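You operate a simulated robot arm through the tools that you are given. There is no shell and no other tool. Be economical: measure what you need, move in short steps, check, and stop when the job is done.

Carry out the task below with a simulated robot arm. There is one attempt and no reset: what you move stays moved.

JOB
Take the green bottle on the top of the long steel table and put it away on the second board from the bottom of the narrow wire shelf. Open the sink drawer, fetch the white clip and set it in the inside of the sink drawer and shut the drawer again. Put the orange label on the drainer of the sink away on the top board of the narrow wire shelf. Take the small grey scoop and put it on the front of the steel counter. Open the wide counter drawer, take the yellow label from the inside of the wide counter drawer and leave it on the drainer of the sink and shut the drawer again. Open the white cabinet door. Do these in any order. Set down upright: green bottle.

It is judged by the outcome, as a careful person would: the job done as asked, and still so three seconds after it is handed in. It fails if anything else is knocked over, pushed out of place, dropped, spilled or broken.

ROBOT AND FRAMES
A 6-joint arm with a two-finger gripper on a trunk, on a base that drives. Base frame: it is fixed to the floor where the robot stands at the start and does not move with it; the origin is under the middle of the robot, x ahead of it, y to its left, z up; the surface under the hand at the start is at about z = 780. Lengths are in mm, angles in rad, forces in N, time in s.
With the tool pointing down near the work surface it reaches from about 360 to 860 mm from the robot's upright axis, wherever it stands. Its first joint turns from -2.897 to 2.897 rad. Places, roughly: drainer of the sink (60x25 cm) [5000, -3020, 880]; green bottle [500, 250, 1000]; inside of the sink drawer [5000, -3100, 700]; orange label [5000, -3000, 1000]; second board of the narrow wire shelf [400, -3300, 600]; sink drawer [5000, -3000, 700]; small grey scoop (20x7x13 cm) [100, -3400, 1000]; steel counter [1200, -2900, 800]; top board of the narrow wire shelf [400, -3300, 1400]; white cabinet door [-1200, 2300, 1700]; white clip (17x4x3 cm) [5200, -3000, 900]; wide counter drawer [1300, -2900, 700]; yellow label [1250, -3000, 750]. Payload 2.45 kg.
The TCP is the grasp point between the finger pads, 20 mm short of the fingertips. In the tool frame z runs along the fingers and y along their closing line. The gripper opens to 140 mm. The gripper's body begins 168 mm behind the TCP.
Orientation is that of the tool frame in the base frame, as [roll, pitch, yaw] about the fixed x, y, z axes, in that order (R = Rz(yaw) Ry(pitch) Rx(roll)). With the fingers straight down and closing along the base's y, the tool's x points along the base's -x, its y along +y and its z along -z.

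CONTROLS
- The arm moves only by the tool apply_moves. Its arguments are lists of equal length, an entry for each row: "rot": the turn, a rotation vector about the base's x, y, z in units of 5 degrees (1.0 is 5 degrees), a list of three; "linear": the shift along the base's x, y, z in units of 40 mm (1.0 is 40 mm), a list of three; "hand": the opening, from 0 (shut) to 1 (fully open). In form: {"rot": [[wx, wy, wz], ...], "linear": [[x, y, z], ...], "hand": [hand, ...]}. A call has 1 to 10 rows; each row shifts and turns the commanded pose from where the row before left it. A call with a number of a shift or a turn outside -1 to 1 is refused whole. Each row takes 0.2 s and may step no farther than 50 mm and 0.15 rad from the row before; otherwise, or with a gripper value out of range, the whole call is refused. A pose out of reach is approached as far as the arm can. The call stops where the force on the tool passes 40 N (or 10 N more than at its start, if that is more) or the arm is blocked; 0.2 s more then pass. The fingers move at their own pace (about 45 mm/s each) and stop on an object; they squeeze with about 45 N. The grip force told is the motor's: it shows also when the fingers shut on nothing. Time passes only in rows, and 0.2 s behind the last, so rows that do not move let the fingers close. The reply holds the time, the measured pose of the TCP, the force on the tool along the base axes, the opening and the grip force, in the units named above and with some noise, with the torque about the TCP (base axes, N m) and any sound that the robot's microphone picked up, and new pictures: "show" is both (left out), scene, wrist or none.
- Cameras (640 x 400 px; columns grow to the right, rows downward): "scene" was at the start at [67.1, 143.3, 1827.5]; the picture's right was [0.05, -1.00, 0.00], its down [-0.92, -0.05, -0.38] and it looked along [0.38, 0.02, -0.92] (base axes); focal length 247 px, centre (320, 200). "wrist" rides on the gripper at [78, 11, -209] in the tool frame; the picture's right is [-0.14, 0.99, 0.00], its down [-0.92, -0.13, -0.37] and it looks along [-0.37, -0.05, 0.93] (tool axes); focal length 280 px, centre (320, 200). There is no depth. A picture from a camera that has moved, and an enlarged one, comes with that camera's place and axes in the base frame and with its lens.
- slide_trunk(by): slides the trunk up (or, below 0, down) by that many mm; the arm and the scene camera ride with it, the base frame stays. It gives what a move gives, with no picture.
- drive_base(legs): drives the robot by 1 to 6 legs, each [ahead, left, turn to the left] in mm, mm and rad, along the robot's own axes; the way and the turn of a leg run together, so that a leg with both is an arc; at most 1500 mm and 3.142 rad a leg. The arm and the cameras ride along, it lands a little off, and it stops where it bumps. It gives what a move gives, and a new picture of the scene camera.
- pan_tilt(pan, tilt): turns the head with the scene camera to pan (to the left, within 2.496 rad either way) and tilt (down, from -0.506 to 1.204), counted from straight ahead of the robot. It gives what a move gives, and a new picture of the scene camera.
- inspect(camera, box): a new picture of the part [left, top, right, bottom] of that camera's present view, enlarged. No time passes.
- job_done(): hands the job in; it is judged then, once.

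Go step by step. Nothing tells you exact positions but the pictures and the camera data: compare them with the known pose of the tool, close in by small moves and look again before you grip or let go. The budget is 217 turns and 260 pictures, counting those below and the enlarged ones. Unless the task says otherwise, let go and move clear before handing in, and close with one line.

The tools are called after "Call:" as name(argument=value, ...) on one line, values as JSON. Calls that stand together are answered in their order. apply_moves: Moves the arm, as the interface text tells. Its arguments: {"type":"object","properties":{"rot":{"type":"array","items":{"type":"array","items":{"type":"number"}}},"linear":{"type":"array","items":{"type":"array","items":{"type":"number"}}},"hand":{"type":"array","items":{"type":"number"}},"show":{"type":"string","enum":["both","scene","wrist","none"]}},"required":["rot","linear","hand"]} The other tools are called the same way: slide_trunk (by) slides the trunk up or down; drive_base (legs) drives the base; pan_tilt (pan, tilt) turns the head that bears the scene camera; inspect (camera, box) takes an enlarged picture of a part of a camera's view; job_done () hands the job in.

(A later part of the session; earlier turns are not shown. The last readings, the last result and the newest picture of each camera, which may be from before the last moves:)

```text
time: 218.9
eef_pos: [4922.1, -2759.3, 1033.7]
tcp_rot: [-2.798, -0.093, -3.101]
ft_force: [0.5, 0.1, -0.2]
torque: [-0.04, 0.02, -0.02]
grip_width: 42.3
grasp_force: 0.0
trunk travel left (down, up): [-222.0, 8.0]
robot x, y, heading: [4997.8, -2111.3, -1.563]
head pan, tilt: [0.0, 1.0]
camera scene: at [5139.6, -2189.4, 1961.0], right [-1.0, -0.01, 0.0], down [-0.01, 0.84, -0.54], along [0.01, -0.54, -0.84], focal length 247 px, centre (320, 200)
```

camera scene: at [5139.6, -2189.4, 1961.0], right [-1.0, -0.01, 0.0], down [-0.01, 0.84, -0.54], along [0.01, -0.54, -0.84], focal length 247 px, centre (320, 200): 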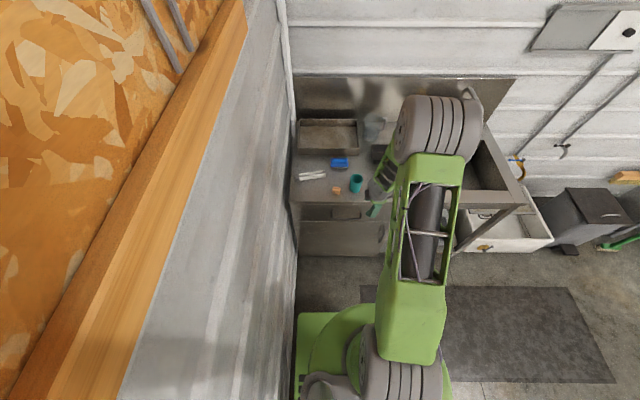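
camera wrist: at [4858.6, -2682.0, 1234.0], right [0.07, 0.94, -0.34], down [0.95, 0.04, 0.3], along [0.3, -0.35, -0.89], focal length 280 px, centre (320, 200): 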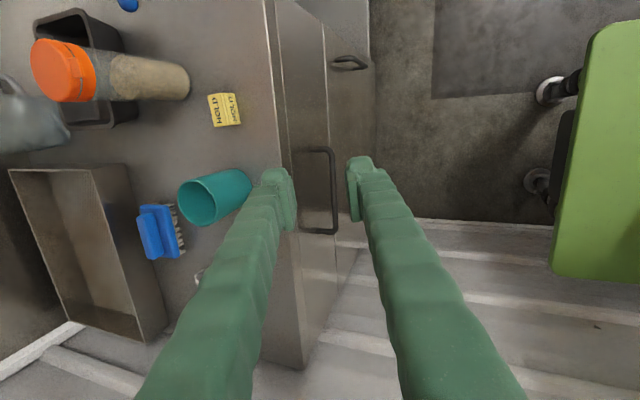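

The handle is at about (4990, -2838, 770). I'll lower the trunk and line up above it.

Call:
slide_trunk(by=-120)

Call:
apply_moves(rot=[[0, 0, 0], [0, 0, 0]], linear=[[0.45, -0.5, -0.6], [0.45, -0.5, -0.6]], hand=[0.3, 0.3], show="wrist")

```text
time: 220.4
eef_pos: [4920.9, -2759.9, 914.8]
tcp_rot: [-2.799, -0.095, -3.099]
ft_force: [0.7, 0.0, 0.3]
torque: [0.03, 0.02, -0.01]
grip_width: 41.9
grasp_force: 0.1
trunk travel left (down, up): [-102.0, 128.0]
robot x, y, heading: [5000.8, -2111.0, -1.556]
head pan, tilt: [0.0, 1.0]
```

```text
time: 221.0
eef_pos: [4958.4, -2800.2, 865.4]
tcp_rot: [-2.799, -0.094, -3.099]
ft_force: [-0.3, 0.2, -0.6]
torque: [-0.01, 0.03, -0.03]
grip_width: 41.9
grasp_force: 0.1
trunk travel left (down, up): [-102.0, 128.0]
robot x, y, heading: [4997.7, -2112.9, -1.559]
head pan, tilt: [0.0, 1.0]
camera wrist: at [4896.3, -2722.4, 1065.5], right [0.07, 0.94, -0.34], down [0.95, 0.04, 0.3], along [0.3, -0.35, -0.89], focal length 280 px, centre (320, 200)
```

wrist: 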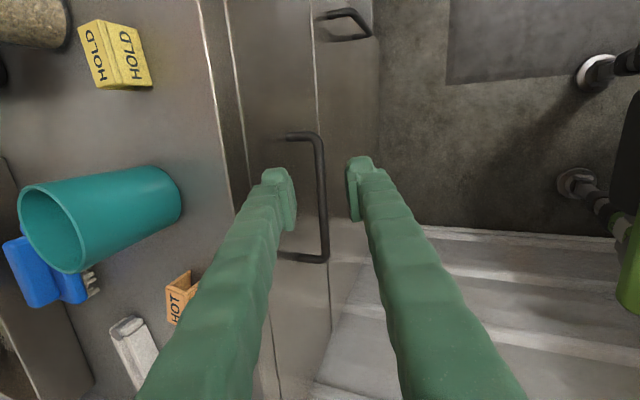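

Call:
apply_moves(rot=[[0, 0, 0]], linear=[[0.2, -0.34, -0.9]], hand=[0.28], show="wrist")

```text
time: 221.4
eef_pos: [4966.4, -2813.9, 829.6]
tcp_rot: [-2.799, -0.093, -3.099]
ft_force: [0.3, 0.5, 0.2]
torque: [0.0, 0.02, -0.01]
grip_width: 39.2
grasp_force: 0.1
trunk travel left (down, up): [-102.0, 128.0]
robot x, y, heading: [5001.5, -2112.0, -1.559]
head pan, tilt: [0.0, 1.0]
camera wrist: at [4904.5, -2736.1, 1029.4], right [0.07, 0.94, -0.34], down [0.95, 0.04, 0.3], along [0.3, -0.35, -0.89], focal length 280 px, centre (320, 200)
```

wrist: 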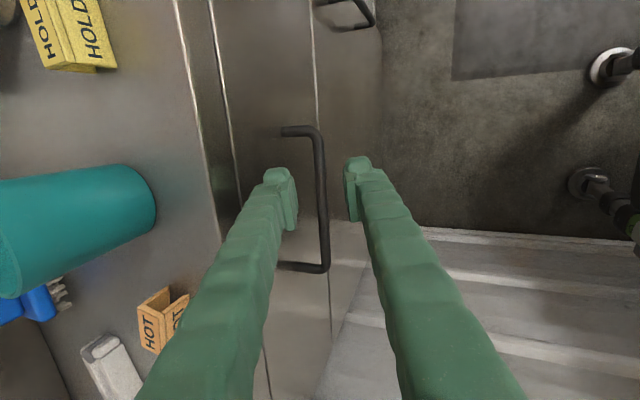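

Call:
apply_moves(rot=[[0, 0, 0]], linear=[[0, -0.22, -0.6]], hand=[0.28], show="wrist")

```text
time: 221.8
eef_pos: [4966.1, -2822.5, 804.8]
tcp_rot: [-2.798, -0.093, -3.098]
ft_force: [-0.5, -0.5, 0.2]
torque: [0.0, 0.01, 0.04]
grip_width: 39.1
grasp_force: 0.0
trunk travel left (down, up): [-102.0, 128.0]
robot x, y, heading: [4999.8, -2110.0, -1.561]
head pan, tilt: [0.0, 1.0]
camera wrist: at [4903.6, -2744.8, 1006.0], right [0.07, 0.94, -0.34], down [0.95, 0.04, 0.3], along [0.3, -0.35, -0.89], focal length 280 px, centre (320, 200)
```

wrist: 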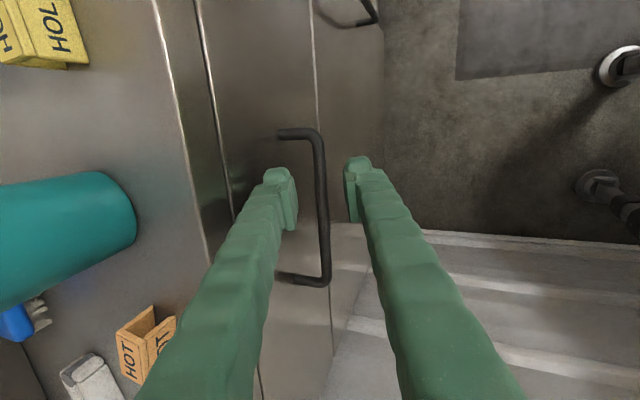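

Call:
apply_moves(rot=[[0, 0, 0]], linear=[[0, -0.2, -0.65]], hand=[0.28], show="none")

Call:
inspect(camera="wrist", box=[220, 100, 420, 300])

```text
time: 222.2
eef_pos: [4965.7, -2830.4, 780.4]
tcp_rot: [-2.798, -0.096, -3.1]
ft_force: [-0.3, -0.8, -0.4]
torque: [0.01, 0.04, 0.01]
grip_width: 39.2
grasp_force: 0.3
trunk travel left (down, up): [-102.0, 128.0]
robot x, y, heading: [4994.3, -2110.5, -1.562]
head pan, tilt: [0.0, 1.0]
```

```text
2.00 times, centred on (320, 200) of wrist
camera zoom: at [4903.6, -2752.4, 980.1], right [0.07, 0.94, -0.34], down [0.95, 0.04, 0.3], along [0.3, -0.35, -0.89], focal length 561 px, centre (320, 200)
```

zoom: 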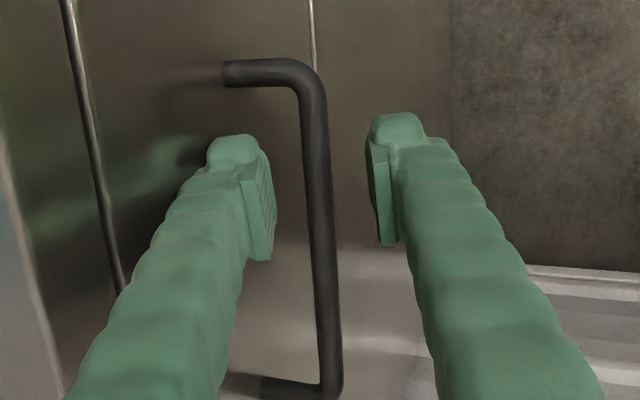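

Call:
apply_moves(rot=[[0, 0, 0], [0, 0, 0], [0, 0, 0], [0, 0, 0]], linear=[[0, -0.06, -0.2], [0, 0, 0], [0, 0, 0], [0, 0, 0]], hand=[0.28, 0, 0, 0], show="wrist")

```text
time: 223.2
eef_pos: [4965.4, -2832.2, 771.4]
tcp_rot: [-2.797, -0.092, -3.102]
ft_force: [0.5, -1.0, 4.8]
torque: [-0.05, -0.26, -0.71]
grip_width: 11.6
grasp_force: 34.1
trunk travel left (down, up): [-102.0, 128.0]
robot x, y, heading: [5000.2, -2112.8, -1.561]
head pan, tilt: [0.0, 1.0]
camera wrist: at [4903.5, -2754.5, 972.6], right [0.07, 0.94, -0.35], down [0.95, 0.04, 0.3], along [0.3, -0.35, -0.89], focal length 280 px, centre (320, 200)
```

wrist: 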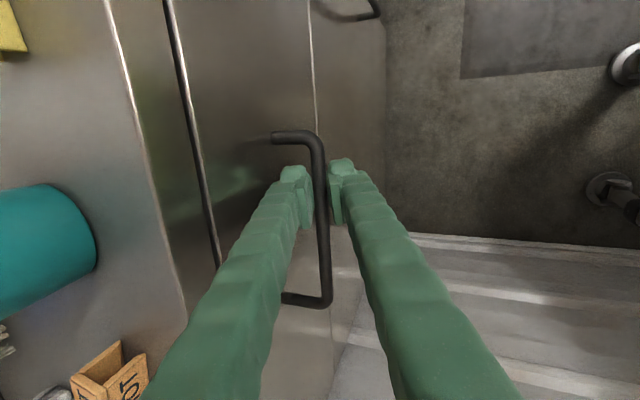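

It's gripped. Before pulling, I'll check the space behind me.

Call:
pan_tilt(pan=2.4, tilt=0.8)

Call:
pan_tilt(pan=-2.4, tilt=0.8)

```text
time: 225.4
eef_pos: [4965.0, -2831.7, 771.0]
tcp_rot: [-2.797, -0.094, -3.099]
ft_force: [1.5, -0.7, 10.6]
torque: [-0.03, -0.25, -0.87]
grip_width: 11.3
grasp_force: 38.5
trunk travel left (down, up): [-102.0, 128.0]
robot x, y, heading: [5001.0, -2112.1, -1.563]
head pan, tilt: [2.4, 0.799]
camera scene: at [5192.8, -2058.8, 1856.1], right [0.74, -0.67, 0.0], down [-0.48, -0.53, -0.7], along [0.47, 0.52, -0.72], focal length 247 px, centre (320, 200)
```

scene: 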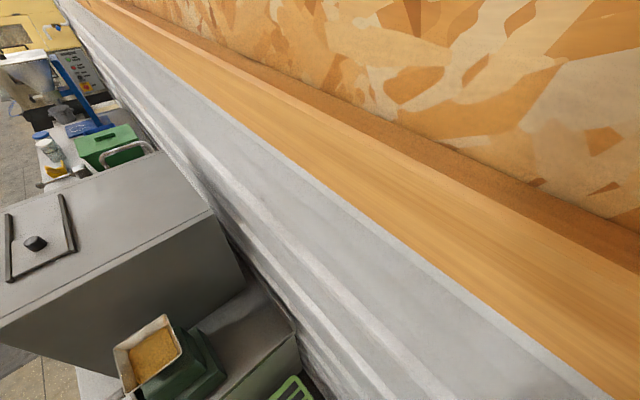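

```text
time: 229.2
eef_pos: [4965.5, -2832.8, 772.7]
tcp_rot: [-2.798, -0.094, -3.099]
ft_force: [-0.2, 0.3, 13.8]
torque: [-0.09, -0.22, -0.91]
grip_width: 11.5
grasp_force: 38.6
trunk travel left (down, up): [-102.0, 128.0]
robot x, y, heading: [4998.0, -2111.8, -1.56]
head pan, tilt: [-2.4, 0.799]
camera scene: at [5083.7, -2059.5, 1856.1], right [0.73, 0.68, 0.0], down [0.49, -0.52, -0.7], along [-0.48, 0.51, -0.72], focal length 247 px, centre (320, 200)
```

scene: 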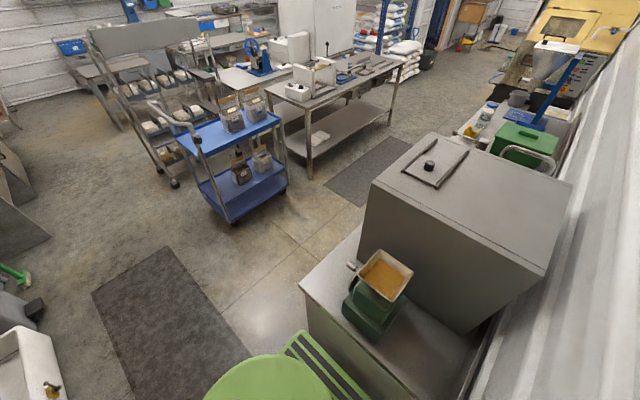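

A cabinet sits close behind me, so I'll pull the drawer with the arm, tipping the tool to vertical around the bar as it comes.

Call:
apply_moves(rot=[[0.5, 0, 0], [0.5, 0, 0], [0.5, 0, 0], [0.5, 0, 0], [0.5, 0, 0]], linear=[[0, 0.6, 0], [0, 0.7, 0], [0, 0.7, 0], [0, 0.7, 0], [0, 0.7, 0]], hand=[0, 0, 0, 0, 0], show="wrist")

```text
time: 230.4
eef_pos: [4966.9, -2705.7, 773.8]
tcp_rot: [-2.99, -0.082, -3.082]
ft_force: [2.1, -0.6, 14.6]
torque: [-0.01, -0.24, -1.0]
grip_width: 10.9
grasp_force: 38.0
trunk travel left (down, up): [-102.0, 128.0]
robot x, y, heading: [4995.3, -2115.1, -1.556]
head pan, tilt: [-2.4, 0.799]
stopped in row 5: the force on the tool passed its limit at 42 N (the readings are from after the stop); the commanded pose is now the measured one
camera wrist: at [4903.3, -2667.4, 985.1], right [0.07, 0.98, -0.16], down [0.95, -0.02, 0.31], along [0.3, -0.17, -0.94], focal length 280 px, centre (320, 200)
```

wrist: 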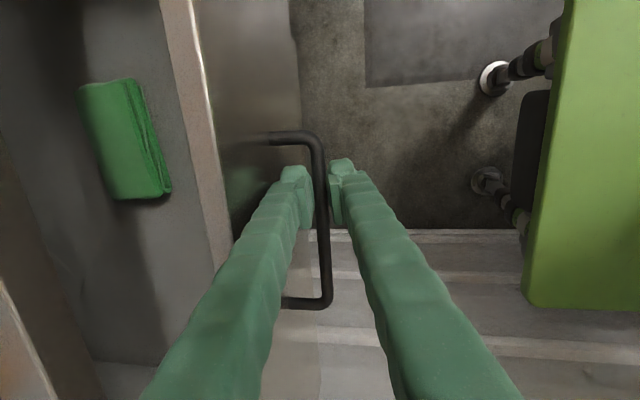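

Call:
apply_moves(rot=[[0, 0, 0], [0, 0, 0], [0.3, 0, 0], [0.3, 0, 0]], linear=[[0, 0.4, 0.04], [0, 0.5, 0], [0, 0.5, 0], [0, 0.5, 0]], hand=[0, 0, 0, 0], show="wrist")

```text
time: 231.4
eef_pos: [4965.9, -2627.3, 773.2]
tcp_rot: [-3.047, -0.077, -3.08]
ft_force: [3.9, 1.9, 3.3]
torque: [-0.02, -0.2, -0.91]
grip_width: 10.8
grasp_force: 38.0
trunk travel left (down, up): [-102.0, 128.0]
robot x, y, heading: [4998.5, -2114.8, -1.561]
head pan, tilt: [-2.4, 0.799]
camera wrist: at [4903.3, -2600.2, 987.5], right [0.07, 0.99, -0.1], down [0.95, -0.03, 0.3], along [0.3, -0.12, -0.95], focal length 280 px, centre (320, 200)
```

wrist: 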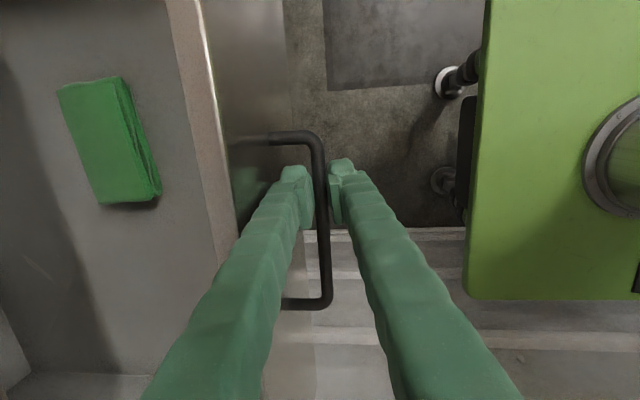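

The drawer is open about 205 mm, which is enough. I'll release the handle and rise.

Call:
apply_moves(rot=[[0, 0, 0], [0, 0, 0], [0, 0, 0], [0, 0, 0], [0, 0, 0], [0, 0, 0], [0, 0, 0], [0, 0, 0]], linear=[[0, 0, 0], [0, 0, 0], [0, 0, 0.6], [0, 0, 0.9], [0, -0.2, 1], [0, -0.5, 1], [0, -0.9, 0.4], [0.3, -0.9, 0.2]], hand=[0.25, 0.3, 0.3, 0.3, 0.3, 0.3, 0.3, 0.3], show="wrist")

Call:
pan_tilt(pan=0.0, tilt=0.9)

```text
time: 233.2
eef_pos: [4984.4, -2713.7, 924.9]
tcp_rot: [-3.047, -0.056, -3.122]
ft_force: [-5.5, -1.0, 0.9]
torque: [0.14, -0.68, 0.13]
grip_width: 41.7
grasp_force: 0.0
out of reach, approached as far as the arm can: row 5, 6, 7
trunk travel left (down, up): [-102.0, 128.0]
robot x, y, heading: [5000.8, -2110.7, -1.56]
head pan, tilt: [-2.4, 0.799]
camera wrist: at [4918.3, -2683.9, 1136.5], right [0.11, 0.99, -0.1], down [0.94, -0.07, 0.33], along [0.32, -0.13, -0.94], focal length 280 px, centre (320, 200)
```

wrist: 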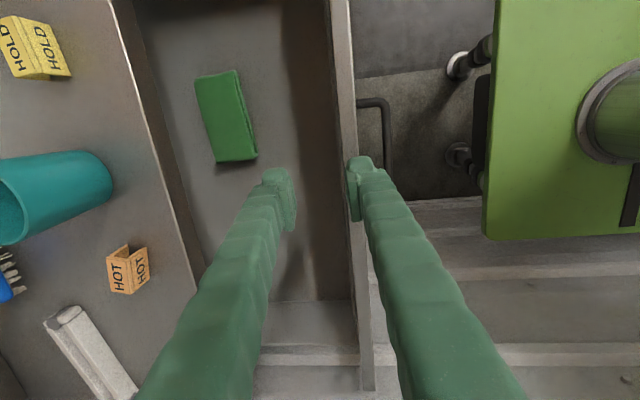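

```text
time: 235.4
eef_pos: [4986.1, -2712.3, 924.8]
tcp_rot: [-3.046, -0.05, -3.126]
ft_force: [-0.1, -0.1, -0.3]
torque: [0.03, 0.01, 0.01]
grip_width: 42.1
grasp_force: 0.1
trunk travel left (down, up): [-102.0, 128.0]
robot x, y, heading: [5003.4, -2111.0, -1.557]
head pan, tilt: [0.0, 0.901]
camera scene: at [5139.5, -2195.2, 1848.2], right [-1.0, -0.01, 0.0], down [-0.01, 0.78, -0.62], along [0.01, -0.62, -0.78], focal length 247 px, centre (320, 200)
```

scene: 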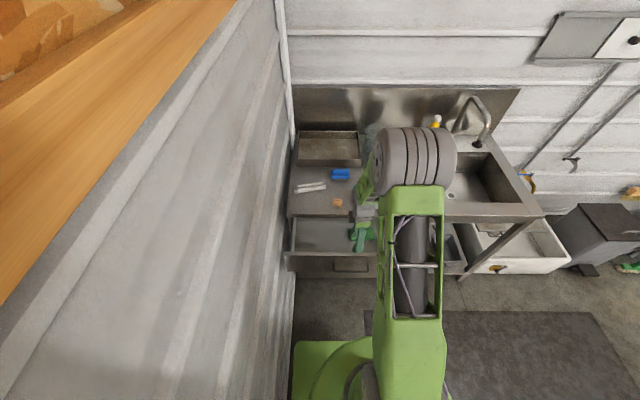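

I'll go for the white clip at about (5205, -3028), which lies about 16° off the x axis.

Call:
slide_trunk(by=100)

Call:
drive_base(legs=[[140, 0, 0]])

Call:
apply_moves(rot=[[0.3, -0.2, 0.5], [0.3, -0.2, 0.5], [0.3, -0.2, 0.5], [0, 0, 0.5], [0, 0, 0.5], [0, 0, 0.5], [0, 0, 0]], linear=[[0.9, 0, 0], [0.9, -0.2, 0], [0.8, -0.6, 0], [0.8, -0.6, 0], [0.8, -0.8, 0], [0.8, -0.8, 0], [0, -0.8, 0]], hand=[0.5, 0.5, 0.5, 0.5, 0.5, 0.5, 0.5], show="wrist")

```text
time: 236.7
eef_pos: [4979.4, -2714.8, 1025.6]
tcp_rot: [-3.047, -0.081, -3.076]
ft_force: [-0.5, 0.0, 1.2]
torque: [0.02, 0.06, -0.03]
grip_width: 41.8
grasp_force: 0.0
trunk travel left (down, up): [-202.0, 28.0]
robot x, y, heading: [4999.3, -2113.2, -1.557]
head pan, tilt: [0.0, 0.901]
```

```text
time: 238.1
eef_pos: [4979.4, -2852.1, 1024.9]
tcp_rot: [-3.047, -0.081, -3.079]
ft_force: [-0.1, 0.0, -0.9]
torque: [0.05, 0.01, 0.03]
grip_width: 42.1
grasp_force: 0.0
trunk travel left (down, up): [-202.0, 28.0]
robot x, y, heading: [5000.6, -2249.2, -1.56]
head pan, tilt: [0.0, 0.901]
camera scene: at [5140.8, -2335.8, 1948.1], right [-1.0, -0.01, 0.0], down [-0.01, 0.78, -0.62], along [0.01, -0.62, -0.78], focal length 247 px, centre (320, 200)
```

scene: 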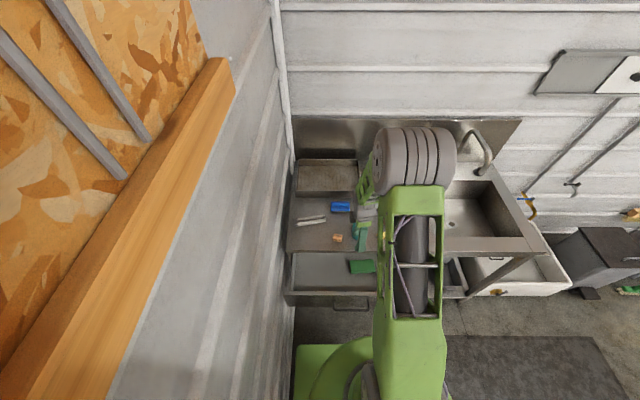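

```text
time: 239.7
eef_pos: [5179.4, -3004.7, 1025.6]
tcp_rot: [-3.117, -0.018, -2.814]
ft_force: [0.5, 0.3, -0.2]
torque: [0.07, -0.01, 0.01]
grip_width: 70.1
grasp_force: 0.1
trunk travel left (down, up): [-202.0, 28.0]
robot x, y, heading: [4997.8, -2252.1, -1.561]
head pan, tilt: [0.0, 0.901]
camera wrist: at [5103.8, -3012.8, 1235.9], right [-0.19, 0.98, -0.03], down [0.92, 0.19, 0.36], along [0.35, 0.04, -0.93], focal length 280 px, centre (320, 200)
```

wrist: 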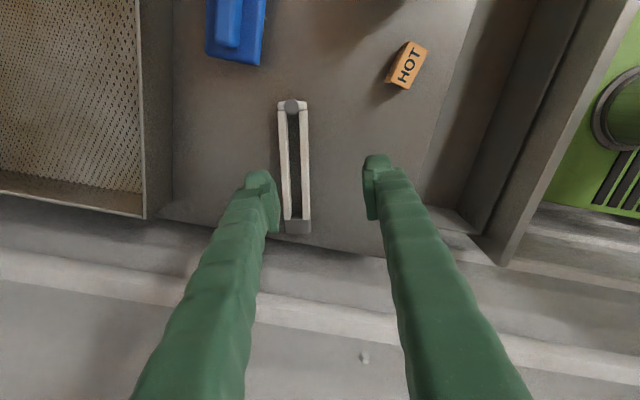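

Call:
apply_moves(rot=[[0.15, 0, -0.75], [0, -0.2, -0.75], [0, 0, 0], [0, 0, 0], [0, 0, 0]], linear=[[0.25, -0.4, 0], [0.25, -0.4, 0], [0, 0, -0.8], [0, 0, -0.8], [0, 0, -0.5]], hand=[0.55, 0.55, 0.55, 0.55, 0.55], show="wrist")

```text
time: 240.8
eef_pos: [5200.5, -3035.7, 941.0]
tcp_rot: [-3.127, 0.004, -2.945]
ft_force: [-0.5, -0.8, -0.1]
torque: [-0.03, 0.01, 0.01]
grip_width: 77.1
grasp_force: 0.1
trunk travel left (down, up): [-202.0, 28.0]
robot x, y, heading: [4998.7, -2250.1, -1.563]
head pan, tilt: [0.0, 0.901]
camera wrist: at [5120.7, -3037.9, 1149.9], right [-0.06, 1.0, -0.01], down [0.93, 0.06, 0.37], along [0.37, 0.01, -0.93], focal length 280 px, centre (320, 200)
```

wrist: 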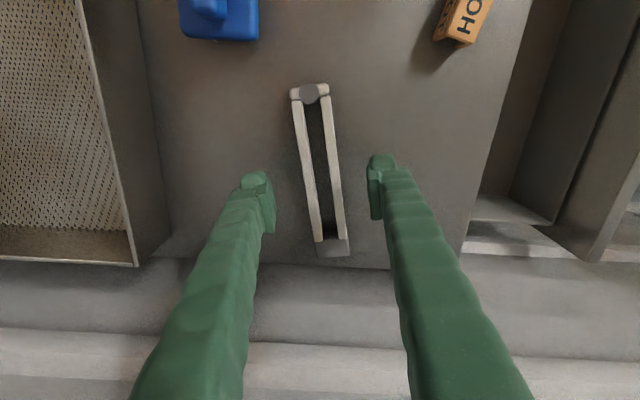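

The clip is aligned and centred. I'll go down and close.

Call:
apply_moves(rot=[[0, 0, 0], [0, 0, 0], [0, 0, 0], [0, 0, 0], [0, 0, 0], [0, 0, 0]], linear=[[0, 0, -0.5], [0, 0, -0.35], [0, 0, 0], [0, 0, 0], [0, 0, 0], [0, 0, 0]], hand=[0.55, 0.55, 0.1, 0.1, 0.1, 0.1], show="wrist")

```text
time: 242.2
eef_pos: [5199.0, -3036.4, 908.2]
tcp_rot: [-3.126, 0.003, -2.945]
ft_force: [-0.6, 0.9, -0.2]
torque: [0.02, 0.03, -0.01]
grip_width: 31.9
grasp_force: 33.1
trunk travel left (down, up): [-202.0, 28.0]
robot x, y, heading: [4995.0, -2247.0, -1.56]
head pan, tilt: [0.0, 0.901]
camera wrist: at [5119.9, -3037.8, 1116.5], right [-0.06, 1.0, -0.01], down [0.93, 0.06, 0.37], along [0.37, 0.01, -0.93], focal length 280 px, centre (320, 200)
```

wrist: 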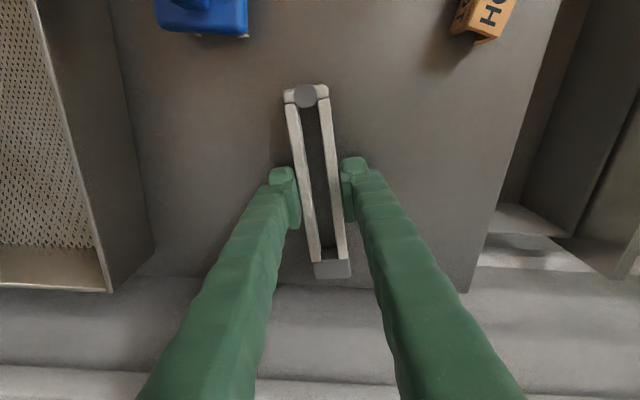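

Call:
apply_moves(rot=[[0, 0, 0], [0, 0, 0], [0, 0, 0], [0, 0, 0], [0, 0, 0], [0, 0, 0], [0, 0, 0], [0, 0, 0], [0, 0, 0], [0, 0, 0]], linear=[[0, 0, 0.9], [0, 0, 0.9], [-0.3, 0.8, 0], [-0.3, 0.9, 0], [-0.3, 0.9, 0], [-0.3, 0.9, 0], [-0.3, 0.9, 0], [-0.3, 0.9, 0], [-0.4, 0.9, 0], [-0.3, 0.75, 0]], hand=[0.1, 0.1, 0.1, 0.1, 0.1, 0.1, 0.1, 0.1, 0.1, 0.1], show="wrist")

```text
time: 244.4
eef_pos: [5098.7, -2757.4, 979.9]
tcp_rot: [-3.125, 0.005, -2.946]
ft_force: [-0.2, 0.4, -0.4]
torque: [-0.02, -0.03, 0.01]
grip_width: 32.1
grasp_force: 45.1
trunk travel left (down, up): [-202.0, 28.0]
robot x, y, heading: [4997.7, -2245.4, -1.561]
head pan, tilt: [0.0, 0.901]
camera wrist: at [5018.7, -2759.2, 1189.7], right [-0.06, 1.0, -0.02], down [0.93, 0.06, 0.37], along [0.37, 0.01, -0.93], focal length 280 px, centre (320, 200)
```

wrist: 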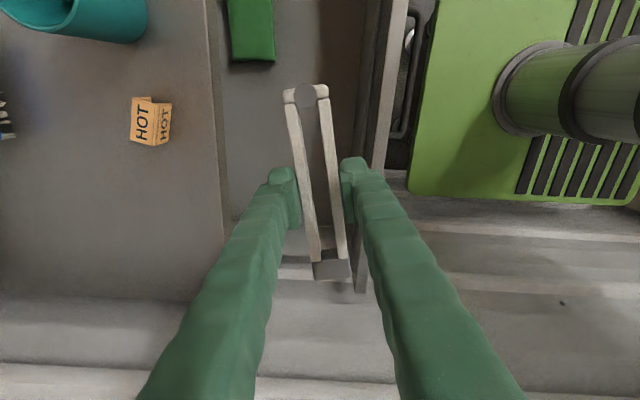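

Call:
apply_moves(rot=[[0, 0, 0], [0, 0, 0], [0, 0, 0], [0, 0, 0]], linear=[[-0.2, -0.7, -0.7], [0, 0, -1], [0, 0, -1], [0, 0, -1]], hand=[0.1, 0.1, 0.1, 0.1], show="wrist")

```text
time: 245.4
eef_pos: [5091.3, -2787.7, 830.7]
tcp_rot: [-3.125, 0.004, -2.944]
ft_force: [-0.2, -0.1, -0.9]
torque: [0.02, 0.03, 0.01]
grip_width: 31.7
grasp_force: 44.9
trunk travel left (down, up): [-202.0, 28.0]
robot x, y, heading: [4998.9, -2249.4, -1.558]
head pan, tilt: [0.0, 0.901]
camera wrist: at [5011.6, -2788.7, 1039.7], right [-0.06, 1.0, -0.01], down [0.93, 0.06, 0.37], along [0.37, 0.01, -0.93], focal length 280 px, centre (320, 200)
```

wrist: 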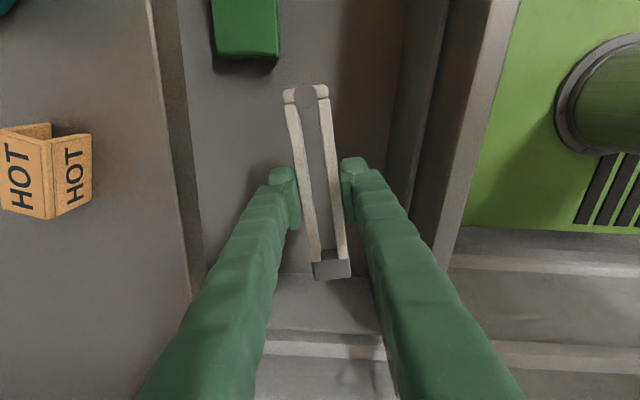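

Call:
apply_moves(rot=[[0, 0, 0], [0, 0, 0]], linear=[[0, 0, -0.8], [0, 0, -0.7]], hand=[0.1, 0.1], show="wrist")

Call:
apply_moves(rot=[[0, 0, 0], [0, 0, 0]], linear=[[0, 0, -0.3], [0, 0, -0.3]], hand=[0.1, 0.1], show="none")

```text
time: 246.1
eef_pos: [5089.3, -2785.6, 772.5]
tcp_rot: [-3.126, 0.004, -2.943]
ft_force: [-0.6, -0.2, -1.1]
torque: [0.0, 0.0, -0.02]
grip_width: 31.9
grasp_force: 44.2
trunk travel left (down, up): [-202.0, 28.0]
robot x, y, heading: [5001.2, -2253.2, -1.563]
head pan, tilt: [0.0, 0.901]
camera wrist: at [5011.4, -2788.0, 981.1], right [-0.06, 1.0, -0.01], down [0.93, 0.06, 0.37], along [0.37, 0.01, -0.93], focal length 280 px, centre (320, 200)
```

wrist: 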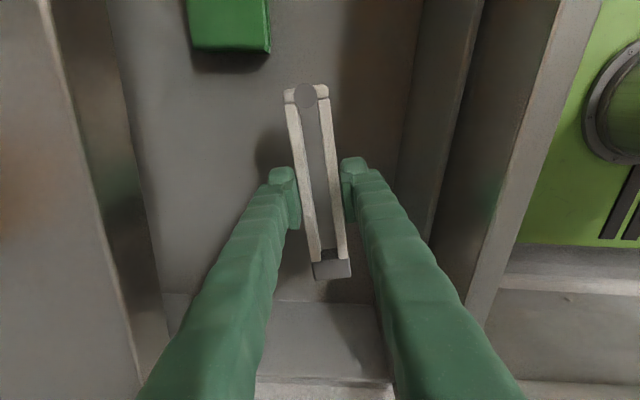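

```text
time: 246.7
eef_pos: [5090.4, -2786.0, 748.5]
tcp_rot: [-3.126, 0.002, -2.945]
ft_force: [0.1, -0.1, -0.7]
torque: [0.0, 0.0, 0.0]
grip_width: 31.8
grasp_force: 45.1
trunk travel left (down, up): [-202.0, 28.0]
robot x, y, heading: [5000.1, -2251.3, -1.56]
head pan, tilt: [0.0, 0.901]
```

Call:
apply_moves(rot=[[0, 0, 0], [0, 0, 0]], linear=[[0, 0, -0.2], [0, 0, -0.2]], hand=[0.1, 0.1], show="none")

Call:
apply_moves(rot=[[0, 0, 0], [0, 0, 0]], linear=[[0, 0, -0.15], [0, 0, -0.15]], hand=[0.1, 0.1], show="wrist")

```text
time: 247.2
eef_pos: [5091.0, -2785.7, 731.9]
tcp_rot: [-3.126, 0.004, -2.945]
ft_force: [0.4, 0.1, -0.7]
torque: [0.0, -0.01, 0.04]
grip_width: 31.8
grasp_force: 44.6
trunk travel left (down, up): [-202.0, 28.0]
robot x, y, heading: [4995.6, -2247.2, -1.559]
head pan, tilt: [0.0, 0.901]
```

```text
time: 247.8
eef_pos: [5091.7, -2786.6, 719.6]
tcp_rot: [-3.127, 0.003, -2.944]
ft_force: [0.4, 0.4, -0.6]
torque: [0.01, 0.0, -0.01]
grip_width: 31.9
grasp_force: 44.8
trunk travel left (down, up): [-202.0, 28.0]
robot x, y, heading: [5000.6, -2249.0, -1.563]
head pan, tilt: [0.0, 0.901]
camera wrist: at [5011.8, -2788.3, 928.7], right [-0.06, 1.0, -0.01], down [0.93, 0.06, 0.37], along [0.37, 0.01, -0.93], focal length 280 px, centre (320, 200)
```

wrist: 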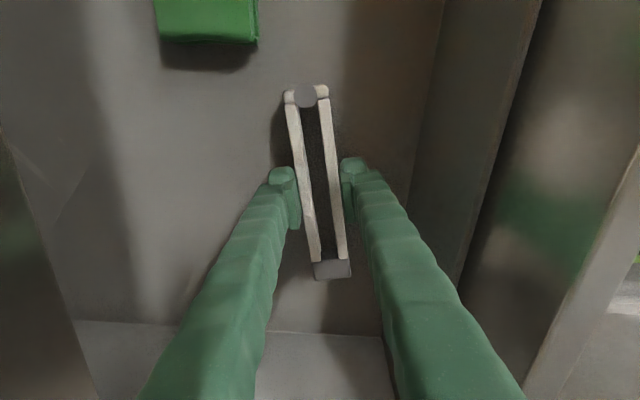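

Call:
apply_moves(rot=[[0, 0, 0], [0, 0, 0]], linear=[[0, 0.1, -0.12], [0, 0, -0.12]], hand=[0.1, 0.1], show="none")

Call:
apply_moves(rot=[[0, 0, 0], [0, 0, 0]], linear=[[0, 0, -0.12], [0, 0, -0.1]], hand=[0.1, 0.1], show="none")

```text
time: 248.4
eef_pos: [5090.1, -2781.7, 710.0]
tcp_rot: [-3.128, 0.001, -2.945]
ft_force: [0.0, -0.3, -0.2]
torque: [-0.02, -0.02, -0.02]
grip_width: 31.6
grasp_force: 44.3
trunk travel left (down, up): [-202.0, 28.0]
robot x, y, heading: [5002.9, -2247.7, -1.561]
head pan, tilt: [0.0, 0.901]
```

```text
time: 249.1
eef_pos: [5092.3, -2781.9, 703.1]
tcp_rot: [-3.122, 0.003, -2.943]
ft_force: [-1.1, -1.1, 37.8]
torque: [-0.05, 0.09, -0.05]
grip_width: 32.2
grasp_force: 44.6
trunk travel left (down, up): [-202.0, 28.0]
robot x, y, heading: [5000.1, -2248.6, -1.564]
head pan, tilt: [0.0, 0.901]
```

Contact with the drawer floor. I'll relieve the force, open and rise.

Call:
apply_moves(rot=[[0, 0, 0], [0, 0, 0], [0, 0, 0], [0, 0, 0], [0, 0, 0], [0, 0, 0], [0, 0, 0], [0, 0, 0], [0, 0, 0]], linear=[[0, 0, 0.08], [0, 0, 0], [0, 0, 0], [0, 0, 0.5], [0, 0, 1], [0, 0, 1], [0, 0, 1], [0, 0, 1], [0, 0, 1]], hand=[0.28, 0.33, 0.33, 0.33, 0.33, 0.33, 0.33, 0.33, 0.33], show="wrist")

```text
time: 251.1
eef_pos: [5091.7, -2781.1, 924.5]
tcp_rot: [-3.126, 0.003, -2.944]
ft_force: [-0.3, 0.2, -0.5]
torque: [-0.01, -0.02, 0.03]
grip_width: 46.2
grasp_force: 0.0
trunk travel left (down, up): [-202.0, 28.0]
robot x, y, heading: [5000.5, -2247.7, -1.565]
head pan, tilt: [0.0, 0.901]
camera wrist: at [5012.7, -2782.8, 1133.8], right [-0.06, 1.0, -0.01], down [0.93, 0.06, 0.37], along [0.37, 0.01, -0.93], focal length 280 px, centre (320, 200)
```

wrist: 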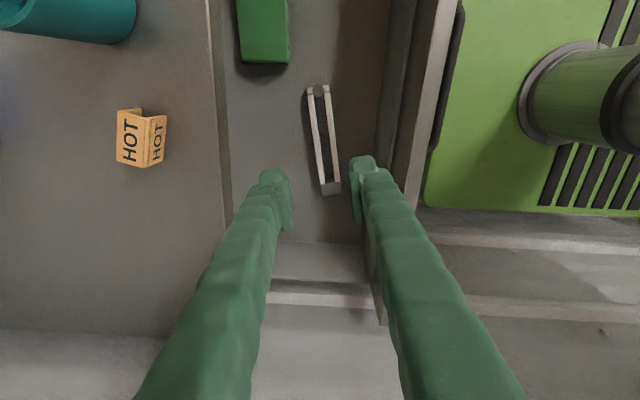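

The clip lies in the drawer. I'll back the base up and come down in front of the handle with the fingers closed to push the drawer shut.

Call:
drive_base(legs=[[-130, 0, 0]])

Call:
apply_moves(rot=[[0, 0, -0.8], [0, 0, -0.8], [0, 0, -0.6], [0, 0, 0], [0, 0, 0], [0, 0, 0], [0, 0, 0]], linear=[[-0.8, 0.6, 0], [-0.8, 0.6, 0], [-0.7, 0.6, 0], [0, 0, -0.9], [0, 0, -1], [0, 0, -1], [0, 0, -1]], hand=[0, 0, 0, 0, 0, 0, 0], show="wrist")

```text
time: 252.3
eef_pos: [5091.4, -2652.9, 925.2]
tcp_rot: [-3.126, 0.004, -2.945]
ft_force: [-0.3, 0.1, 0.2]
torque: [-0.07, 0.0, -0.03]
grip_width: 46.4
grasp_force: 0.0
trunk travel left (down, up): [-202.0, 28.0]
robot x, y, heading: [5000.8, -2120.6, -1.563]
head pan, tilt: [0.0, 0.901]
camera scene: at [5139.6, -2203.3, 1948.3], right [-1.0, -0.01, 0.0], down [-0.01, 0.78, -0.62], along [0.01, -0.62, -0.78], focal length 247 px, centre (320, 200)
```

scene: 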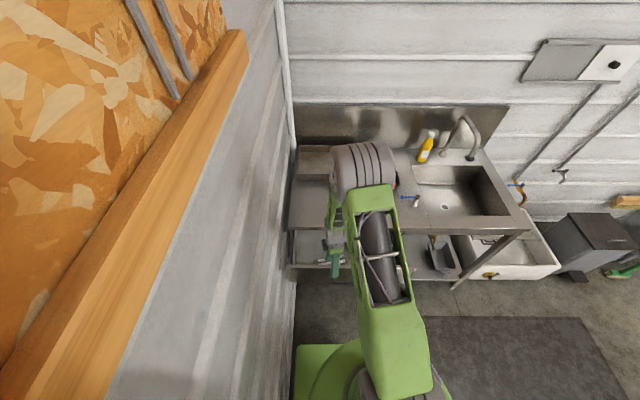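

```text
time: 253.9
eef_pos: [4998.3, -2580.9, 767.9]
tcp_rot: [-3.125, 0.004, -3.135]
ft_force: [0.1, 0.1, -0.1]
torque: [0.01, -0.02, 0.03]
grip_width: 0.2
grasp_force: 29.2
trunk travel left (down, up): [-202.0, 28.0]
robot x, y, heading: [4997.5, -2120.4, -1.561]
head pan, tilt: [0.0, 0.901]
camera wrist: at [4919.6, -2567.7, 976.4], right [0.13, 0.99, -0.01], down [0.92, -0.12, 0.37], along [0.37, -0.06, -0.93], focal length 280 px, centre (320, 200)
```

wrist: 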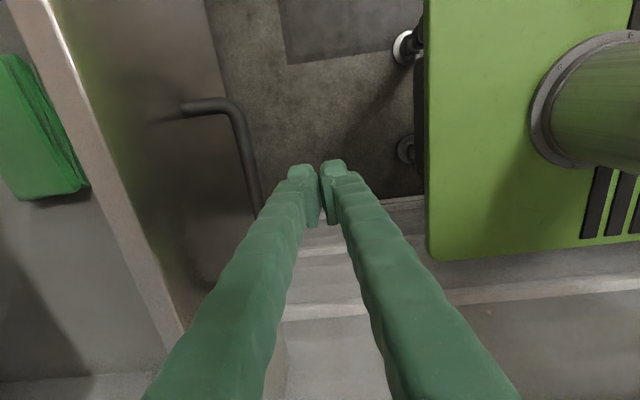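

Call:
apply_moves(rot=[[0, 0, 0], [0, 0, 0], [0, 0, 0], [0, 0, 0], [0, 0, 0], [0, 0, 0], [0, 0, 0]], linear=[[0, -0.5, 0], [0, -0.7, 0], [0, -0.75, 0], [0, -0.8, 0], [0, -0.8, 0], [0, -0.8, 0], [0, -0.8, 0]], hand=[0, 0, 0, 0, 0, 0, 0], show="wrist")

```text
time: 255.5
eef_pos: [4998.7, -2786.6, 767.6]
tcp_rot: [-3.129, 0.004, -3.137]
ft_force: [0.3, -0.8, 0.6]
torque: [0.05, 0.0, -0.02]
grip_width: 0.1
grasp_force: 30.0
trunk travel left (down, up): [-202.0, 28.0]
robot x, y, heading: [4998.5, -2122.2, -1.564]
head pan, tilt: [0.0, 0.901]
camera wrist: at [4920.9, -2774.4, 976.9], right [0.13, 0.99, -0.01], down [0.92, -0.12, 0.37], along [0.37, -0.06, -0.93], focal length 280 px, centre (320, 200)
```

wrist: 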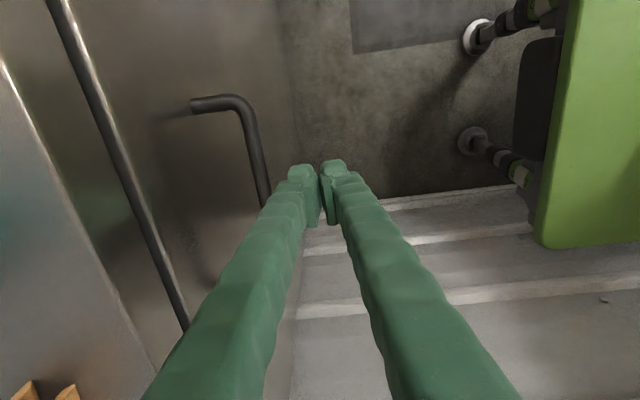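

Call:
apply_moves(rot=[[0, 0, 0], [0, 0, 0], [0, 0, 0]], linear=[[0, -0.4, 0], [0, -0.3, 0], [0, -0.2, 0]], hand=[0, 0, 0], show="wrist")

```text
time: 256.3
eef_pos: [4999.2, -2807.0, 762.6]
tcp_rot: [3.129, 0.004, -3.137]
ft_force: [-0.3, 9.2, 0.7]
torque: [0.08, 0.0, -0.14]
grip_width: 0.1
grasp_force: 28.9
trunk travel left (down, up): [-202.0, 28.0]
robot x, y, heading: [4999.6, -2124.2, -1.563]
head pan, tilt: [0.0, 0.901]
stopped in row 3: the force on the tool passed its limit at 49 N (the readings are from after the stop); the commanded pose is now the measured one
camera wrist: at [4920.8, -2799.2, 973.1], right [0.13, 0.99, 0.01], down [0.92, -0.13, 0.37], along [0.37, -0.04, -0.93], focal length 280 px, centre (320, 200)
```

wrist: 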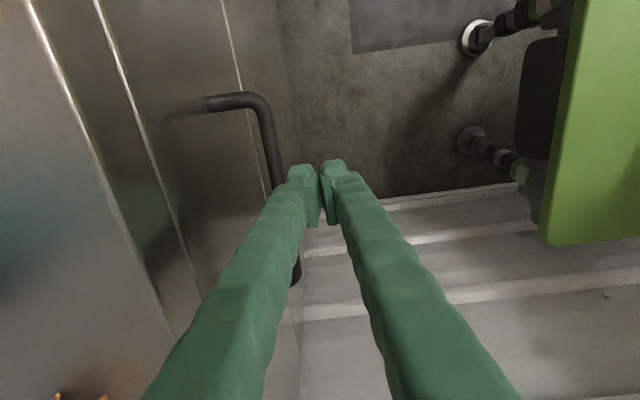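

The drawer is shut. I'll rise and move over the orange label.

Call:
apply_moves(rot=[[0, 0, 0], [0, 0, 0], [0, 0, 0], [0, 0, 0], [0, 0, 0], [0, 0, 0], [0, 0, 0], [0, 0, 0]], linear=[[0, 0.6, 0], [0, 0.2, 0.9], [0, 0, 1], [0, 0, 1], [0, 0, 1], [0, 0, 1], [0, 0, 0.9], [0.5, 0, 0.3]], hand=[0.4, 0.4, 0.4, 0.4, 0.4, 0.4, 0.4, 0.4], show="none")

Call:
drive_base(legs=[[110, 0, 0]])

Call:
apply_moves(rot=[[0, 0, 0], [0, 0, 0]], linear=[[0.7, -0.4, 0], [0.7, -0.4, 0]], hand=[0.4, 0.4], show="wrist")

```text
time: 258.1
eef_pos: [5019.6, -2776.9, 1010.4]
tcp_rot: [3.136, 0.005, -3.138]
ft_force: [0.0, 0.2, -0.3]
torque: [0.0, 0.01, -0.02]
grip_width: 56.0
grasp_force: 0.0
trunk travel left (down, up): [-202.0, 28.0]
robot x, y, heading: [5000.5, -2121.6, -1.566]
head pan, tilt: [0.0, 0.901]
```

```text
time: 259.3
eef_pos: [5019.3, -2887.8, 1008.4]
tcp_rot: [3.134, 0.004, -3.138]
ft_force: [0.1, 0.2, 0.1]
torque: [0.05, -0.01, -0.05]
grip_width: 56.1
grasp_force: 0.1
trunk travel left (down, up): [-202.0, 28.0]
robot x, y, heading: [5002.9, -2233.5, -1.565]
head pan, tilt: [0.0, 0.901]
camera scene: at [5140.5, -2317.0, 1948.0], right [-1.0, -0.01, 0.0], down [-0.01, 0.78, -0.62], along [0.01, -0.62, -0.78], focal length 247 px, centre (320, 200)
```

scene: 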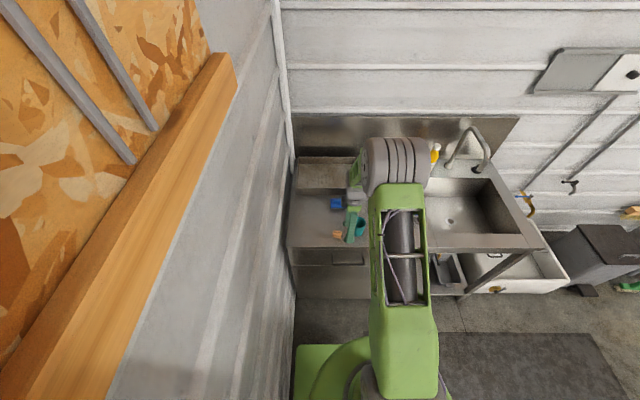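

```text
time: 259.9
eef_pos: [5075.2, -2919.2, 1008.8]
tcp_rot: [3.133, 0.003, -3.137]
ft_force: [-0.3, 0.7, -0.5]
torque: [0.04, 0.03, -0.01]
grip_width: 56.0
grasp_force: 0.0
trunk travel left (down, up): [-202.0, 28.0]
robot x, y, heading: [5002.6, -2229.9, -1.563]
head pan, tilt: [0.0, 0.901]
camera wrist: at [4997.5, -2909.8, 1218.1], right [0.13, 0.99, 0.01], down [0.92, -0.13, 0.37], along [0.37, -0.04, -0.93], focal length 280 px, centre (320, 200)
```

wrist: 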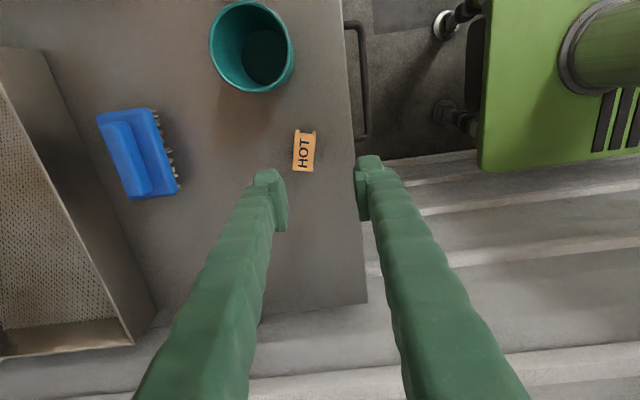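

Call:
apply_moves(rot=[[0, 0, -0.9], [0, 0, -0.9], [0, 0, -0.8], [0, 0, 0]], linear=[[-0.17, -0.17, -0.3], [-0.17, -0.17, -0.4], [0, 0, -0.5], [0, 0, -0.5]], hand=[0.4, 0.4, 0.4, 0.4], show="wrist")

```text
time: 260.9
eef_pos: [5060.3, -2931.5, 941.6]
tcp_rot: [3.135, 0.004, 2.918]
ft_force: [-0.1, 0.2, -0.3]
torque: [0.03, 0.02, 0.02]
grip_width: 56.1
grasp_force: 0.1
trunk travel left (down, up): [-202.0, 28.0]
robot x, y, heading: [5002.0, -2231.3, -1.561]
head pan, tilt: [0.0, 0.901]
camera wrist: at [4986.6, -2905.6, 1150.8], right [0.35, 0.94, 0.01], down [0.87, -0.33, 0.37], along [0.35, -0.13, -0.93], focal length 280 px, centre (320, 200)
```

wrist: 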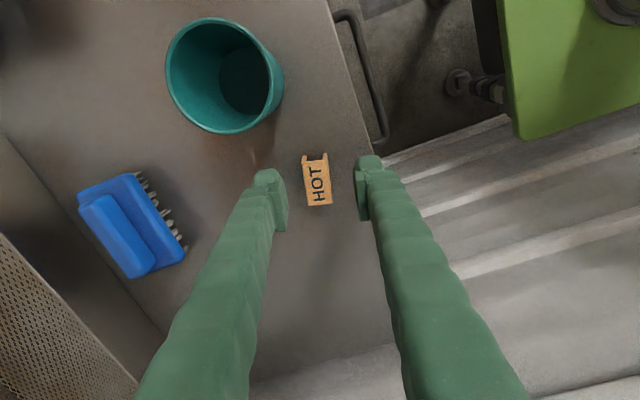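

Call:
apply_moves(rot=[[0, 0, 0], [0, 0, 0], [0, 0, 0], [0, 0, 0], [0, 0, 0], [0, 0, 0]], linear=[[0, 0, -0.5], [0, 0, -0.38], [0, 0, 0], [0, 0, 0], [0, 0, 0], [0, 0, 0]], hand=[0.4, 0.4, 0.05, 0.05, 0.05, 0.05], show="wrist")

```text
time: 262.3
eef_pos: [5060.1, -2932.3, 907.1]
tcp_rot: [3.134, 0.003, 2.918]
ft_force: [-0.1, 0.4, -0.1]
torque: [-0.01, -0.02, -0.01]
grip_width: 20.2
grasp_force: 40.0
trunk travel left (down, up): [-202.0, 28.0]
robot x, y, heading: [5001.0, -2229.3, -1.56]
head pan, tilt: [0.0, 0.901]
camera wrist: at [4986.6, -2905.5, 1115.9], right [0.35, 0.94, 0.01], down [0.87, -0.33, 0.37], along [0.35, -0.13, -0.93], focal length 280 px, centre (320, 200)
```

wrist: 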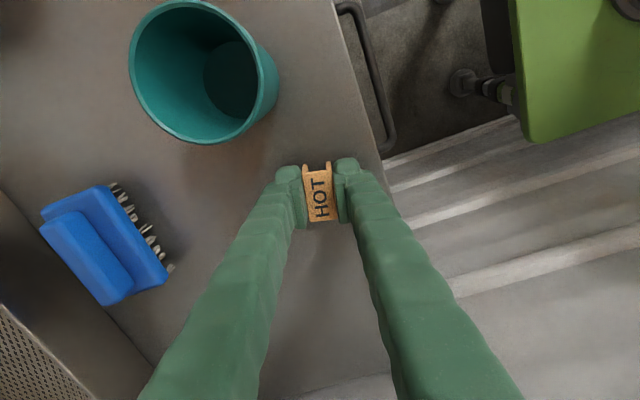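

The orange label is held. I'll lift, back away and drive to the narrow shelf.

Call:
apply_moves(rot=[[0, 0, 0], [0, 0, 0], [0, 0, 0], [0, 0, 0], [0, 0, 0]], linear=[[0, 0, 1], [0, 0, 1], [0, 0, 1], [0, 0, 1], [0, 0.5, 0.8]], hand=[0.05, 0.05, 0.05, 0.05, 0.05], show="none")

Call:
drive_base(legs=[[160, 0, 0], [-160, -20, 0], [190, -1200, 0]])

```text
time: 263.5
eef_pos: [5060.1, -2911.1, 1099.1]
tcp_rot: [3.135, 0.005, 2.918]
ft_force: [0.9, -0.1, -0.6]
torque: [-0.03, -0.01, -0.01]
grip_width: 19.5
grasp_force: 44.5
trunk travel left (down, up): [-202.0, 28.0]
robot x, y, heading: [4998.4, -2231.2, -1.56]
head pan, tilt: [0.0, 0.901]
```

```text
time: 276.3
eef_pos: [3851.3, -3117.5, 1097.5]
tcp_rot: [3.137, 0.004, 2.929]
ft_force: [-0.1, 0.6, -0.5]
torque: [0.0, -0.05, 0.01]
grip_width: 19.7
grasp_force: 44.7
trunk travel left (down, up): [-202.0, 28.0]
robot x, y, heading: [3783.4, -2432.5, -1.548]
head pan, tilt: [0.0, 0.901]
camera scene: at [3924.7, -2517.0, 1948.2], right [-1.0, -0.02, 0.0], down [-0.01, 0.78, -0.62], along [0.01, -0.62, -0.78], focal length 247 px, centre (320, 200)
```

scene: 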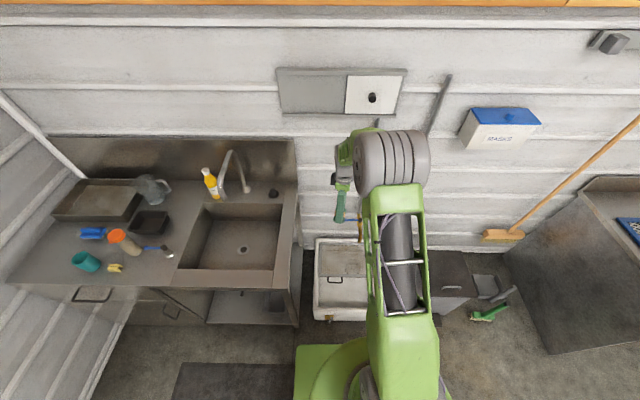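

That went ahead instead of back, but nothing was touched and everything on the sink stands. I'll back out properly and drive to the shelf.

Call:
drive_base(legs=[[-400, 0, 0], [0, -1400, 0], [0, -1300, 0]])

Call:
drive_base(legs=[[0, 0, -0.02], [0, -500, 0]])

```text
time: 302.1
eef_pos: [1149.2, -2786.1, 1098.7]
tcp_rot: [3.136, 0.003, 2.945]
ft_force: [-0.9, 0.0, 0.3]
torque: [0.01, -0.01, -0.02]
grip_width: 19.8
grasp_force: 44.8
trunk travel left (down, up): [-202.0, 28.0]
robot x, y, heading: [1067.9, -2106.4, -1.536]
head pan, tilt: [0.0, 0.901]
camera scene: at [1213.2, -2186.3, 1948.2], right [-1.0, -0.03, 0.0], down [-0.03, 0.78, -0.62], along [0.02, -0.62, -0.78], focal length 247 px, centre (320, 200)
```

scene: 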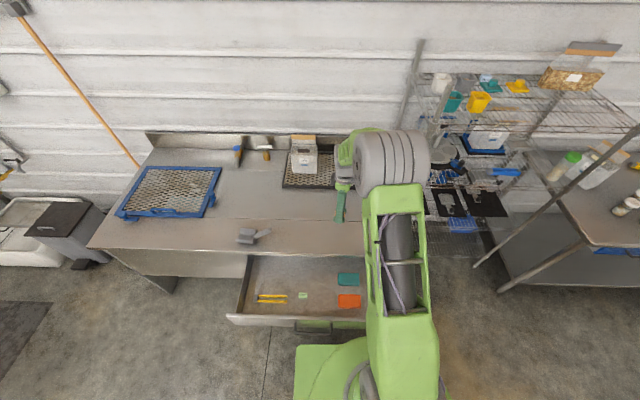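

```text
time: 307.4
eef_pos: [632.9, -2794.6, 1097.4]
tcp_rot: [3.137, 0.004, 2.927]
ft_force: [0.2, -0.7, 0.9]
torque: [-0.03, -0.01, 0.05]
grip_width: 19.5
grasp_force: 44.6
trunk travel left (down, up): [-202.0, 28.0]
robot x, y, heading: [566.9, -2111.1, -1.557]
head pan, tilt: [0.0, 0.901]
camera scene: at [707.9, -2196.0, 1948.2], right [-1.0, -0.02, 0.0], down [-0.01, 0.78, -0.62], along [0.01, -0.62, -0.78], focal length 247 px, centre (320, 200)
```

scene: 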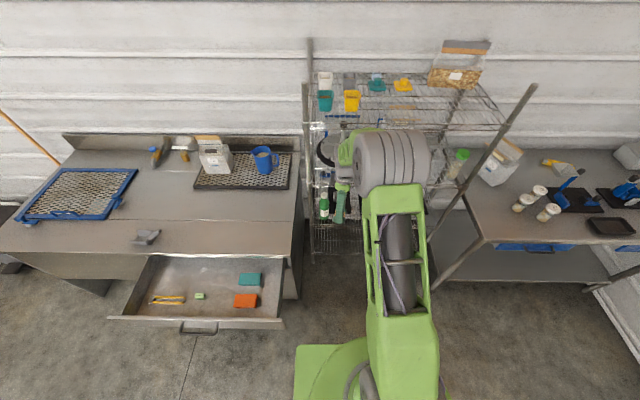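

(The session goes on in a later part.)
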